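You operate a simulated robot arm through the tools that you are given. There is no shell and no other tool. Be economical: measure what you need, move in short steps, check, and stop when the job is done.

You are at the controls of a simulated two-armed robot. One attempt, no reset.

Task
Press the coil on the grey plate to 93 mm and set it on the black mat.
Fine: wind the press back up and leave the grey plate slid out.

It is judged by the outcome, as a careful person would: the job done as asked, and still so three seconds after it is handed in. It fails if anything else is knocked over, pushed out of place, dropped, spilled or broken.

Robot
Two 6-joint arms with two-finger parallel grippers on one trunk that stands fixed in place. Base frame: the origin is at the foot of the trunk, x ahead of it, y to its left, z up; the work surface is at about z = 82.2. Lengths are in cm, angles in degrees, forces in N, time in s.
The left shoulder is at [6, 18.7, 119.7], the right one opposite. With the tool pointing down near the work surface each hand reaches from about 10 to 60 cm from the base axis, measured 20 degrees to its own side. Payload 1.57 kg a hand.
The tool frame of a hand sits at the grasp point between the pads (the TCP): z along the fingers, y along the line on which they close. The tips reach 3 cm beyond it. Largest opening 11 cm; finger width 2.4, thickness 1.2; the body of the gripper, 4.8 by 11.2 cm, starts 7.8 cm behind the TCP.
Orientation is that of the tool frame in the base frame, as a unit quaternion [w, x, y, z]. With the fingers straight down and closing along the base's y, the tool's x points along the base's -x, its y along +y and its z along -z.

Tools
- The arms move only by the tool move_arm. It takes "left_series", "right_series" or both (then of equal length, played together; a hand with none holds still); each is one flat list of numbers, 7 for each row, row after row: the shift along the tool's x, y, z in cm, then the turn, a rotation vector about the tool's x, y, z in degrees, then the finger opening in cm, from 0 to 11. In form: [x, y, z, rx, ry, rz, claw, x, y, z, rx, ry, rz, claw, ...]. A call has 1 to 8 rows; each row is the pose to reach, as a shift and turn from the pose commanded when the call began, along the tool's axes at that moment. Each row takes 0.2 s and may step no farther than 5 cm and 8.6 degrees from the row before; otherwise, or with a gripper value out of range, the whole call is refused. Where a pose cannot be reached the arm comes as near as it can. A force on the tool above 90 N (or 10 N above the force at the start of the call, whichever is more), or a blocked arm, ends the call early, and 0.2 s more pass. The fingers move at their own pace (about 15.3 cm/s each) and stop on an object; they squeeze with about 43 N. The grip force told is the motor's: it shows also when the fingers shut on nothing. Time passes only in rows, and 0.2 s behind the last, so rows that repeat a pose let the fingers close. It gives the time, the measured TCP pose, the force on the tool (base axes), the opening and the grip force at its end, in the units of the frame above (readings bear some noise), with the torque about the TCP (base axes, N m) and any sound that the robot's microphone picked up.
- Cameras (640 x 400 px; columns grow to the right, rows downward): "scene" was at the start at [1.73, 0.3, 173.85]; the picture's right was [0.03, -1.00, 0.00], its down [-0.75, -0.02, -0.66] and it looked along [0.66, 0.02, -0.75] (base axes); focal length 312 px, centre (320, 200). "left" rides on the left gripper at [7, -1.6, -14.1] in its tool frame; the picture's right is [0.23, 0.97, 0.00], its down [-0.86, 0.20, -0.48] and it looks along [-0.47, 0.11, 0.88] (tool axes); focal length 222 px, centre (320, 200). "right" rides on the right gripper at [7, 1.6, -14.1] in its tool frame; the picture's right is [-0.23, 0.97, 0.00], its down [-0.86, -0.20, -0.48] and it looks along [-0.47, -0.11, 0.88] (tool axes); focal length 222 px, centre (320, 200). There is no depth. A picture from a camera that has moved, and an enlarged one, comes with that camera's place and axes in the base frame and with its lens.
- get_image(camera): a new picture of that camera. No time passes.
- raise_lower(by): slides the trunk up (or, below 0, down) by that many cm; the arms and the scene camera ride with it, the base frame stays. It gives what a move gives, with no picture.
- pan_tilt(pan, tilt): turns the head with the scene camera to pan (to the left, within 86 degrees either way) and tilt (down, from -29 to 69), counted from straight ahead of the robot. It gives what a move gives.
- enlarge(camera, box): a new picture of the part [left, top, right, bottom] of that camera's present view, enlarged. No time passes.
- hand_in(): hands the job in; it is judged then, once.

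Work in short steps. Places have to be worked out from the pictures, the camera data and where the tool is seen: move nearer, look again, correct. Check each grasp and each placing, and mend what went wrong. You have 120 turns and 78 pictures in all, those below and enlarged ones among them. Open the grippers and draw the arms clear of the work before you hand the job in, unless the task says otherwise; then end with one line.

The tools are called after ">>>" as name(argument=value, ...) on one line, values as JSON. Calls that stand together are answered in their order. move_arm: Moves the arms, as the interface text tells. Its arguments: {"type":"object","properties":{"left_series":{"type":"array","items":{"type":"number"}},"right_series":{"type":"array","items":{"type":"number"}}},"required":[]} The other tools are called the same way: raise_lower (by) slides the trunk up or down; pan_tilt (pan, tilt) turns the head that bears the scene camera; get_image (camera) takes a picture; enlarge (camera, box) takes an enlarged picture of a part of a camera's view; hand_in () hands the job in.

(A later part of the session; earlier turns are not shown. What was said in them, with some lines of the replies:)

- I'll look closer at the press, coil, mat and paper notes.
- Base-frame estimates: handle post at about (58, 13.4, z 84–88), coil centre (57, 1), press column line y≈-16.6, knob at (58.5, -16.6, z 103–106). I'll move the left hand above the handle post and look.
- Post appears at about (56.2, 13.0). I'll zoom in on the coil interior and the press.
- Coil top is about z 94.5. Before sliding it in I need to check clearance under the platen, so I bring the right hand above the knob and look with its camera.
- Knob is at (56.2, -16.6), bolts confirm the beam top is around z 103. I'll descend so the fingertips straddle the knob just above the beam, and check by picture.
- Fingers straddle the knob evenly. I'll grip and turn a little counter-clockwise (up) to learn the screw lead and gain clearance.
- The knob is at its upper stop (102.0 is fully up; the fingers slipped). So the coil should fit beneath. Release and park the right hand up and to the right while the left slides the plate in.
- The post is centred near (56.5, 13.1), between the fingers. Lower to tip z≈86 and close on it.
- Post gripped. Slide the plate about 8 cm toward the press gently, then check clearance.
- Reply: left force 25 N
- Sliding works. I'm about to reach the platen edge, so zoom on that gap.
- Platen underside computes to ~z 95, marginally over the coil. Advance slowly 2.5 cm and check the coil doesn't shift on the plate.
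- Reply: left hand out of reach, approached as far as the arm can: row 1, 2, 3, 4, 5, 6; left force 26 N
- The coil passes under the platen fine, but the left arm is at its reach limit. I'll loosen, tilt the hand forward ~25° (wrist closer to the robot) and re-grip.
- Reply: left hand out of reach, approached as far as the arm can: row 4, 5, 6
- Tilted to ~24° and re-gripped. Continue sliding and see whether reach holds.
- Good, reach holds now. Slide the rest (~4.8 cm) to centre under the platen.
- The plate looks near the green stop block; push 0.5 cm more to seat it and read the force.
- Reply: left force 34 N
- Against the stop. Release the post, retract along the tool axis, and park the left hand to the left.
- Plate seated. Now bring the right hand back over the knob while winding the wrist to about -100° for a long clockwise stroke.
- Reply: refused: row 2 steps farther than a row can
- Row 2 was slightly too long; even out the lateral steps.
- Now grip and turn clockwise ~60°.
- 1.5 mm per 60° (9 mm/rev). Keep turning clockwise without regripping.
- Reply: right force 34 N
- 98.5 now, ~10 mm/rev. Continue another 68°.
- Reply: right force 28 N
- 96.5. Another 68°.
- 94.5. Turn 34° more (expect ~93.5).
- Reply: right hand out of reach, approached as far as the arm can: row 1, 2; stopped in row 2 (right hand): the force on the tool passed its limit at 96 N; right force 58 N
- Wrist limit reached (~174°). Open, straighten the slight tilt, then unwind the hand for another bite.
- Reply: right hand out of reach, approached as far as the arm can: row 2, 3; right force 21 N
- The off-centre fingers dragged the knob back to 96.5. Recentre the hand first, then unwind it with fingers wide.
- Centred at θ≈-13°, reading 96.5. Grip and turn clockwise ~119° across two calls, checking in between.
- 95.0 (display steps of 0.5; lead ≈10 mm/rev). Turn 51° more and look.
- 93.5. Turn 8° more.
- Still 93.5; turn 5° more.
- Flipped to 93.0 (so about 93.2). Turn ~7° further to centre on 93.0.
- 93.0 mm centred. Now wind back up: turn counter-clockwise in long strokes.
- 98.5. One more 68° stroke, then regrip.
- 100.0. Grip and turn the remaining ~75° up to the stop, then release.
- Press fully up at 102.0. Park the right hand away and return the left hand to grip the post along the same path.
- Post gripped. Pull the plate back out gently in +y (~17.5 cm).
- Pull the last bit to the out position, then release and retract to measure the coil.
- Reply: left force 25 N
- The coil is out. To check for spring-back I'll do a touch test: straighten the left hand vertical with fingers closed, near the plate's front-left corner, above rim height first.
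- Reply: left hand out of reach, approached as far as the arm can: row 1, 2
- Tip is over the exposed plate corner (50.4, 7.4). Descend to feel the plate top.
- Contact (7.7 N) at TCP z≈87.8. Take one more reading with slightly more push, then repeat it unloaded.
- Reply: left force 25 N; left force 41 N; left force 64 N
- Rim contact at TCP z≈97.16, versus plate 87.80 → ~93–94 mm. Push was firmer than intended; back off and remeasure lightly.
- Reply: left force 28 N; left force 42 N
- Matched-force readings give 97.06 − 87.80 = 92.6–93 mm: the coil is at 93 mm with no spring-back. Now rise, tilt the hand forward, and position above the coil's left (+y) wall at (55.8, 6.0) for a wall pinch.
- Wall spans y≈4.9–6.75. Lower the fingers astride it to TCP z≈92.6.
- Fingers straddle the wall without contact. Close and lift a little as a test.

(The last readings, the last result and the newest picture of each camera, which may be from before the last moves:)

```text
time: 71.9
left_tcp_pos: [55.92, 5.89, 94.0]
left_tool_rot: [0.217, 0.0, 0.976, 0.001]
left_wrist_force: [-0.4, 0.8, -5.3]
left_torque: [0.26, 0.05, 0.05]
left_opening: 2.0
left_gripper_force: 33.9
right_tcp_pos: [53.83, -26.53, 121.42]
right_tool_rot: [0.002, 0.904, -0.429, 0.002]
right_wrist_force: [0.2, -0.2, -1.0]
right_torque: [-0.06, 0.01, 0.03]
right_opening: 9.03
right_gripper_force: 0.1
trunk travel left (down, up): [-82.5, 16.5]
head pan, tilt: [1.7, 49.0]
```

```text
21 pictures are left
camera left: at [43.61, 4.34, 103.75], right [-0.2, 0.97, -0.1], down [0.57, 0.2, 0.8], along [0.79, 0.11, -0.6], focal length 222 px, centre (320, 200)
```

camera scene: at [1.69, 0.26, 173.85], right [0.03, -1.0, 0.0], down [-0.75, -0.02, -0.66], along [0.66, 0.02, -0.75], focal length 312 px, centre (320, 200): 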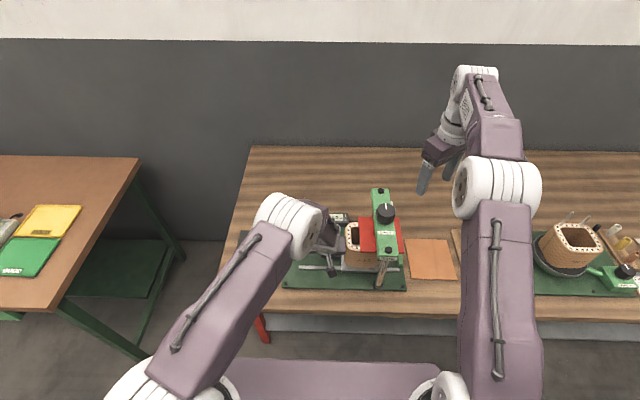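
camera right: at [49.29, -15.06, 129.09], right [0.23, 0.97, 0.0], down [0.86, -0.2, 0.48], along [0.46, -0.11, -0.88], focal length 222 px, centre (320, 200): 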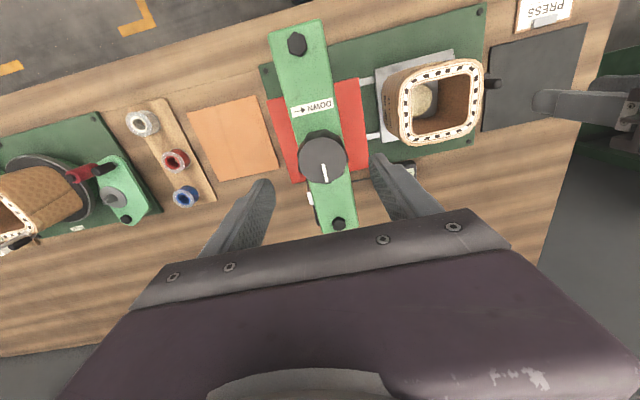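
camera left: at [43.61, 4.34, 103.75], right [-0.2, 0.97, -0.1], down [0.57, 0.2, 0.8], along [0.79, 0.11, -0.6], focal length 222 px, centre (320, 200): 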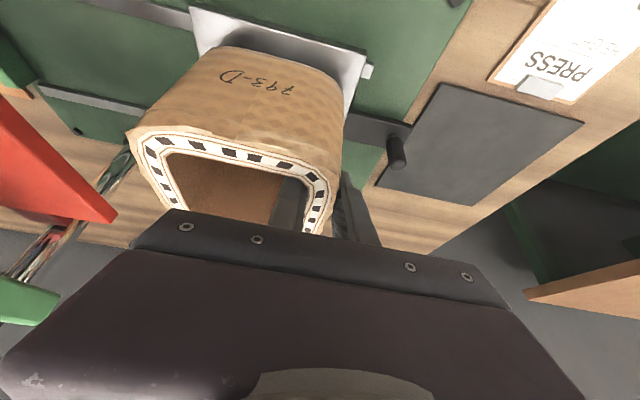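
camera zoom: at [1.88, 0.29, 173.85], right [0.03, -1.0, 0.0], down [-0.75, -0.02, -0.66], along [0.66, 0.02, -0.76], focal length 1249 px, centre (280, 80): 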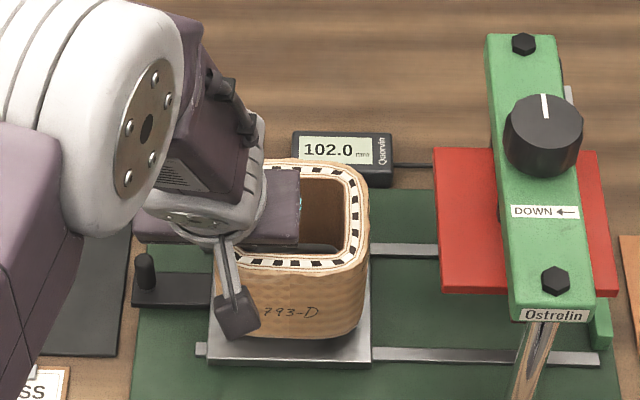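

The coil lifts level (~0.55 kg). Raise another 7 cm to clear the boss and handle post.

>>> move_arm(left_series=[-0.3, 0, -0.63, 0, 0, 0, 0, -0.75, 0, -1.6, 0, 0, 0, 0, -1.3, 0, -2.75, 0, 0, 0, 0, -1.85, 0, -3.95, 0, 0, 0, 0, -2.4, 0, -5.1, 0, 0, 0, 0, -2.8, 0, -5.95, 0, 0, 0, 0, -2.98, 0, -6.34, 0, 0, 0, 0])

>>> get_image(camera="scene")

```text
time: 73.5
left_tcp_pos: [55.95, 5.9, 101.0]
left_tool_rot: [0.217, 0.0, 0.976, 0.0]
left_wrist_force: [0.3, -0.6, -5.6]
left_torque: [0.27, 0.04, 0.03]
left_opening: 1.99
left_gripper_force: 33.2
right_tcp_pos: [53.77, -26.67, 121.7]
right_tool_rot: [0.002, 0.904, -0.428, 0.002]
right_wrist_force: [-1.1, 0.4, -0.6]
right_torque: [0.0, 0.01, -0.02]
right_opening: 9.0
right_gripper_force: 0.1
trunk travel left (down, up): [-82.5, 16.5]
head pan, tilt: [1.7, 49.0]
```

```text
20 pictures are left
camera scene: at [1.85, 0.28, 173.85], right [0.03, -1.0, 0.0], down [-0.75, -0.02, -0.66], along [0.66, 0.02, -0.76], focal length 312 px, centre (320, 200)
```

scene: 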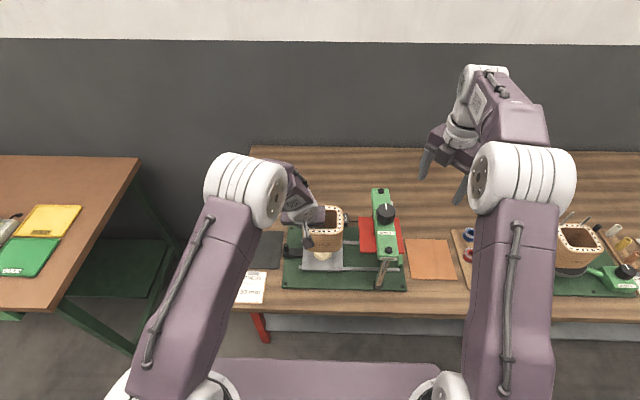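

Coil is clear above the boss and post. Carry it left over the mat (mat centre ≈ (58.3, 22.5)).

>>> move_arm(left_series=[-0.1, 1.2, 0.05, 0, 0, 0, 0, -0.25, 3.5, 0.12, 0, 0, 0, 0, -0.5, 6.8, 0.23, 0, 0, 0, 0, -0.75, 10.3, 0.35, 0, 0, 0, 0, -1.0, 13.8, 0.47, 0, 0, 0, 0, -1.25, 17.2, 0.58, 0, 0, 0, 0, -1.45, 20, 0.68, 0, 0, 0, 0, -1.54, 21.5, 0.72, 0, 0, 0, 0])

>>> enlarge(camera="scene", box=[200, 170, 360, 300])

>>> get_image(camera="left")

```text
time: 75.3
left_tcp_pos: [57.64, 27.65, 101.0]
left_tool_rot: [0.218, 0.0, 0.976, 0.0]
left_wrist_force: [-0.3, -0.5, -5.1]
left_torque: [0.29, 0.01, 0.0]
left_opening: 2.0
left_gripper_force: 34.0
right_tcp_pos: [53.66, -26.58, 121.49]
right_tool_rot: [0.002, 0.904, -0.428, 0.002]
right_wrist_force: [0.1, -0.2, 0.3]
right_torque: [-0.02, -0.03, 0.0]
right_opening: 9.02
right_gripper_force: 0.0
trunk travel left (down, up): [-82.5, 16.5]
head pan, tilt: [1.7, 49.0]
```

```text
3.08 times, centred on (280, 235) of scene
camera zoom: at [1.86, 0.38, 173.85], right [0.03, -1.0, 0.0], down [-0.75, -0.02, -0.66], along [0.66, 0.02, -0.76], focal length 960 px, centre (443, 92)
```

zoom: 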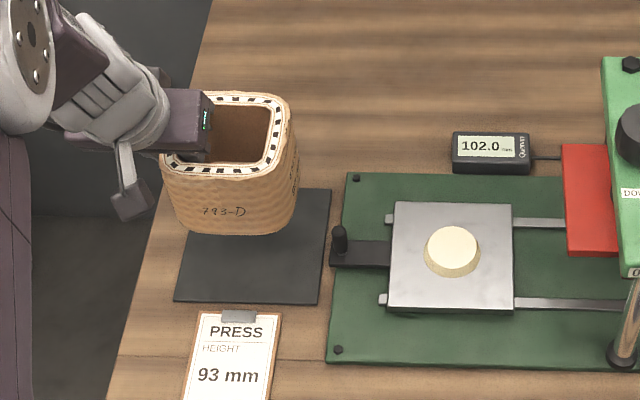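

```text
18 pictures are left
camera left: at [45.23, 26.01, 110.79], right [-0.2, 0.97, -0.1], down [0.57, 0.2, 0.8], along [0.8, 0.11, -0.6], focal length 222 px, centre (320, 200)
```

left: 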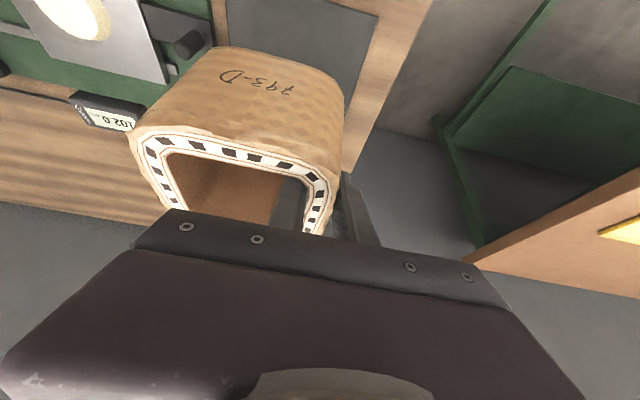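

Over the mat; small offset (+0.4 x, +0.2 y) and lower 10.3 cm to just above it.

>>> move_arm(left_series=[0.3, 0.1, 1.2, 0, 0, 0, 0, 1.0, 0.2, 3.0, 0, 0, 0, 0, 2.0, 0.2, 5.0, 0, 0, 0, 0, 2.9, 0.2, 7.0, 0, 0, 0, 0, 3.6, 0.2, 8.5, 0, 0, 0, 0, 4.02, 0.2, 9.49, 0, 0, 0, 0, 4.02, 0.2, 9.49, 0, 0, 0, 0])

>>> enlarge(camera="scene", box=[200, 190, 320, 290])

```text
time: 76.9
left_tcp_pos: [58.03, 27.49, 90.61]
left_tool_rot: [0.217, 0.001, 0.976, 0.0]
left_wrist_force: [0.3, -0.6, -5.9]
left_torque: [0.28, 0.04, -0.04]
left_opening: 1.97
left_gripper_force: 33.6
right_tcp_pos: [53.62, -26.55, 121.59]
right_tool_rot: [0.002, 0.904, -0.428, 0.001]
right_wrist_force: [-0.8, -0.3, -0.2]
right_torque: [0.02, -0.04, 0.01]
right_opening: 9.01
right_gripper_force: 0.1
trunk travel left (down, up): [-82.5, 16.5]
head pan, tilt: [1.7, 49.0]
```

```text
4.00 times, centred on (260, 240) of scene
camera zoom: at [1.85, 0.33, 173.85], right [0.03, -1.0, 0.0], down [-0.75, -0.02, -0.66], along [0.66, 0.02, -0.76], focal length 1249 px, centre (560, 40)
```

zoom: 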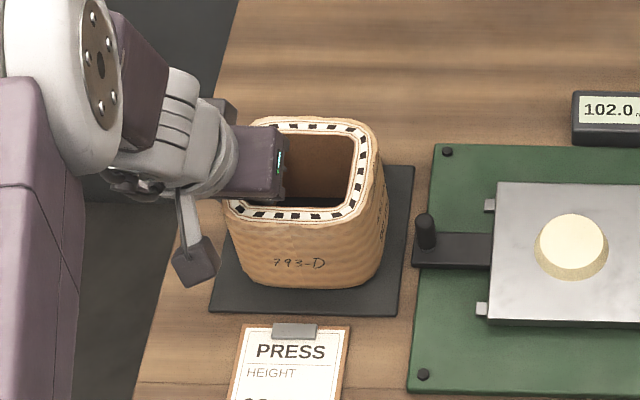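

Well placed over the mat. Lower in small steps until the weight is taken.

>>> move_arm(left_series=[0.085, 0, 0.18, 0, 0, 0, 0, 0.17, 0, 0.36, 0, 0, 0, 0])

>>> move_arm(left_series=[0.043, 0, 0.09, 0, 0, 0, 0, 0.085, 0, 0.18, 0, 0, 0, 0])

```text
time: 77.5
left_tcp_pos: [58.24, 27.55, 90.23]
left_tool_rot: [0.217, 0.001, 0.976, 0.0]
left_wrist_force: [-0.6, -0.2, -6.2]
left_torque: [0.23, 0.08, 0.0]
left_opening: 1.96
left_gripper_force: 33.9
right_tcp_pos: [53.78, -26.74, 121.66]
right_tool_rot: [0.002, 0.904, -0.429, 0.002]
right_wrist_force: [0.3, 0.5, 0.2]
right_torque: [0.04, 0.01, -0.04]
right_opening: 9.01
right_gripper_force: 0.1
trunk travel left (down, up): [-82.5, 16.5]
head pan, tilt: [1.7, 49.0]
```

```text
time: 78.1
left_tcp_pos: [58.21, 27.75, 90.25]
left_tool_rot: [0.218, 0.0, 0.976, 0.0]
left_wrist_force: [-0.7, 1.0, -5.7]
left_torque: [0.27, 0.03, 0.02]
left_opening: 2.0
left_gripper_force: 33.4
right_tcp_pos: [53.74, -26.73, 121.68]
right_tool_rot: [0.001, 0.904, -0.429, 0.002]
right_wrist_force: [-0.1, 0.5, 0.5]
right_torque: [0.01, 0.0, 0.02]
right_opening: 9.01
right_gripper_force: 0.2
trunk travel left (down, up): [-82.5, 16.5]
head pan, tilt: [1.7, 49.0]
```

Not touching yet; continue down in small steps.

>>> move_arm(left_series=[0.043, 0, 0.09, 0, 0, 0, 0, 0.085, 0, 0.18, 0, 0, 0, 0])

>>> move_arm(left_series=[0.043, 0, 0.09, 0, 0, 0, 0, 0.085, 0, 0.18, 0, 0, 0, 0])

```text
time: 78.7
left_tcp_pos: [58.11, 27.62, 90.15]
left_tool_rot: [0.219, 0.0, 0.976, 0.0]
left_wrist_force: [1.0, 1.3, 6.7]
left_torque: [-0.65, 0.54, 0.07]
left_opening: 1.99
left_gripper_force: 33.7
right_tcp_pos: [53.59, -26.6, 121.62]
right_tool_rot: [0.002, 0.904, -0.427, 0.002]
right_wrist_force: [0.1, -0.1, -0.3]
right_torque: [0.04, 0.0, 0.03]
right_opening: 9.0
right_gripper_force: 0.0
trunk travel left (down, up): [-82.5, 16.5]
head pan, tilt: [1.7, 49.0]
```

```text
time: 79.3
left_tcp_pos: [57.99, 27.63, 89.98]
left_tool_rot: [0.22, 0.0, 0.976, 0.001]
left_wrist_force: [4.0, 5.4, 23.5]
left_torque: [-1.0, 0.48, -0.21]
left_opening: 1.96
left_gripper_force: 33.8
right_tcp_pos: [53.41, -26.63, 121.74]
right_tool_rot: [0.002, 0.904, -0.427, 0.003]
right_wrist_force: [1.1, 1.5, -0.9]
right_torque: [0.01, 0.01, -0.01]
right_opening: 9.0
right_gripper_force: 0.1
trunk travel left (down, up): [-82.5, 16.5]
head pan, tilt: [1.7, 49.0]
```

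Coil is down on the mat (23 N). Ease off, open to 3.6, and lift straight up.

>>> move_arm(left_series=[-0.085, 0, -0.18, 0, 0, 0, 0, -0.085, 0, -0.18, 0, 0, 0, 3.6, -0.085, 0, -0.18, 0, 0, 0, 3.6, -0.5, 0, -1.1, 0, 0, 0, 3.6, -1.7, 0, -3.6, 0, 0, 0, 3.6, -3.4, 0, -7.2, 0, 0, 0, 3.6, -5.1, 0, -10.8, 0, 0, 0, 3.6])

>>> get_image(camera="left")

>>> get_image(camera="scene")

```text
time: 80.9
left_tcp_pos: [58.01, 27.68, 101.46]
left_tool_rot: [0.219, 0.001, 0.976, 0.001]
left_wrist_force: [0.4, -0.1, -0.5]
left_torque: [0.0, -0.02, 0.0]
left_opening: 3.58
left_gripper_force: 0.1
right_tcp_pos: [53.54, -26.68, 121.56]
right_tool_rot: [0.002, 0.904, -0.428, 0.003]
right_wrist_force: [0.2, -0.3, 0.3]
right_torque: [0.02, -0.02, 0.03]
right_opening: 8.98
right_gripper_force: 0.0
trunk travel left (down, up): [-82.5, 16.5]
head pan, tilt: [1.7, 49.0]
```

```text
16 pictures are left
camera left: at [45.63, 26.11, 111.31], right [-0.2, 0.97, -0.1], down [0.57, 0.2, 0.8], along [0.8, 0.11, -0.6], focal length 222 px, centre (320, 200)
```

left: 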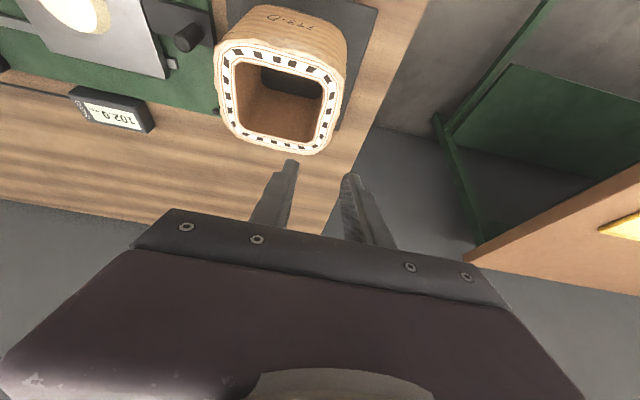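

```text
15 pictures are left
camera scene: at [1.65, 0.25, 173.85], right [0.03, -1.0, 0.0], down [-0.75, -0.02, -0.66], along [0.66, 0.02, -0.75], focal length 312 px, centre (320, 200)
```

scene: 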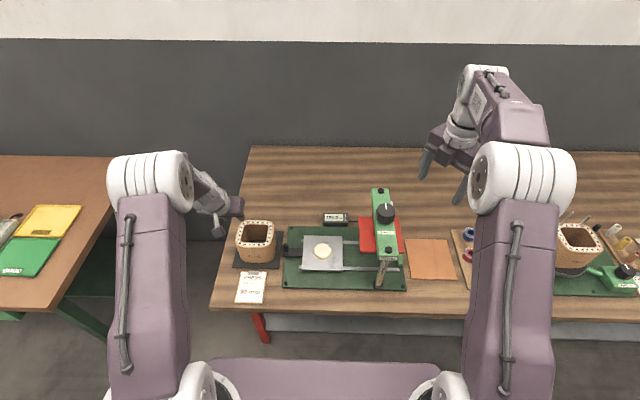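

Coil stands on the mat. Draw both hands up and back clear, open.

>>> move_arm(left_series=[0, 0, -4.5, 0, 0, 0, 6, 0, 0, -9, 0, 0, 0, 9, 0, 0, -13.5, 0, 0, 0, 10.5, 0, 0, -18, 0, 0, 0, 10.5], right_series=[0, 0, -3, 0, 0, 0, 10, 0, 0, -6, 0, 0, 0, 10, 0, 0, -8, 0, 0, 0, 10, 0, 0, -8, 0, 0, 0, 10])

>>> enlarge(camera="scene", box=[210, 170, 420, 310])

```text
time: 81.9
left_tcp_pos: [50.29, 27.55, 117.86]
left_tool_rot: [0.218, 0.0, 0.976, 0.001]
left_wrist_force: [0.5, 0.1, -0.2]
left_torque: [0.04, -0.02, -0.01]
left_opening: 10.49
left_gripper_force: 0.1
right_tcp_pos: [53.55, -26.6, 129.95]
right_tool_rot: [0.001, 0.904, -0.428, 0.002]
right_wrist_force: [-0.1, 0.3, 0.1]
right_torque: [-0.01, -0.04, 0.0]
right_opening: 10.01
right_gripper_force: 0.1
trunk travel left (down, up): [-82.5, 16.5]
head pan, tilt: [1.7, 49.0]
```

```text
2.86 times, centred on (315, 240) of scene
camera zoom: at [1.46, 0.21, 173.85], right [0.03, -1.0, 0.0], down [-0.75, -0.02, -0.66], along [0.66, 0.02, -0.75], focal length 892 px, centre (334, 86)
```

zoom: 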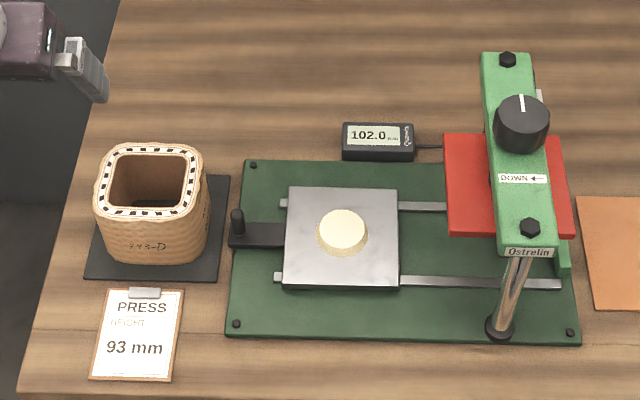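

The coil sits fully on the mat, the press reads 102.0 (up), the plate is out, and both hands are clear. Handing in.

>>> hand_in()

```text
The job is handed in.
```

The coil was pressed to 93 mm (gauge read 93.0, and a fingertip check of its height after release agreed to within about half a millimetre) and is standing fully on the black mat. The press is wound back up to 102.0, the grey plate is slid out, and both hands are open and clear.
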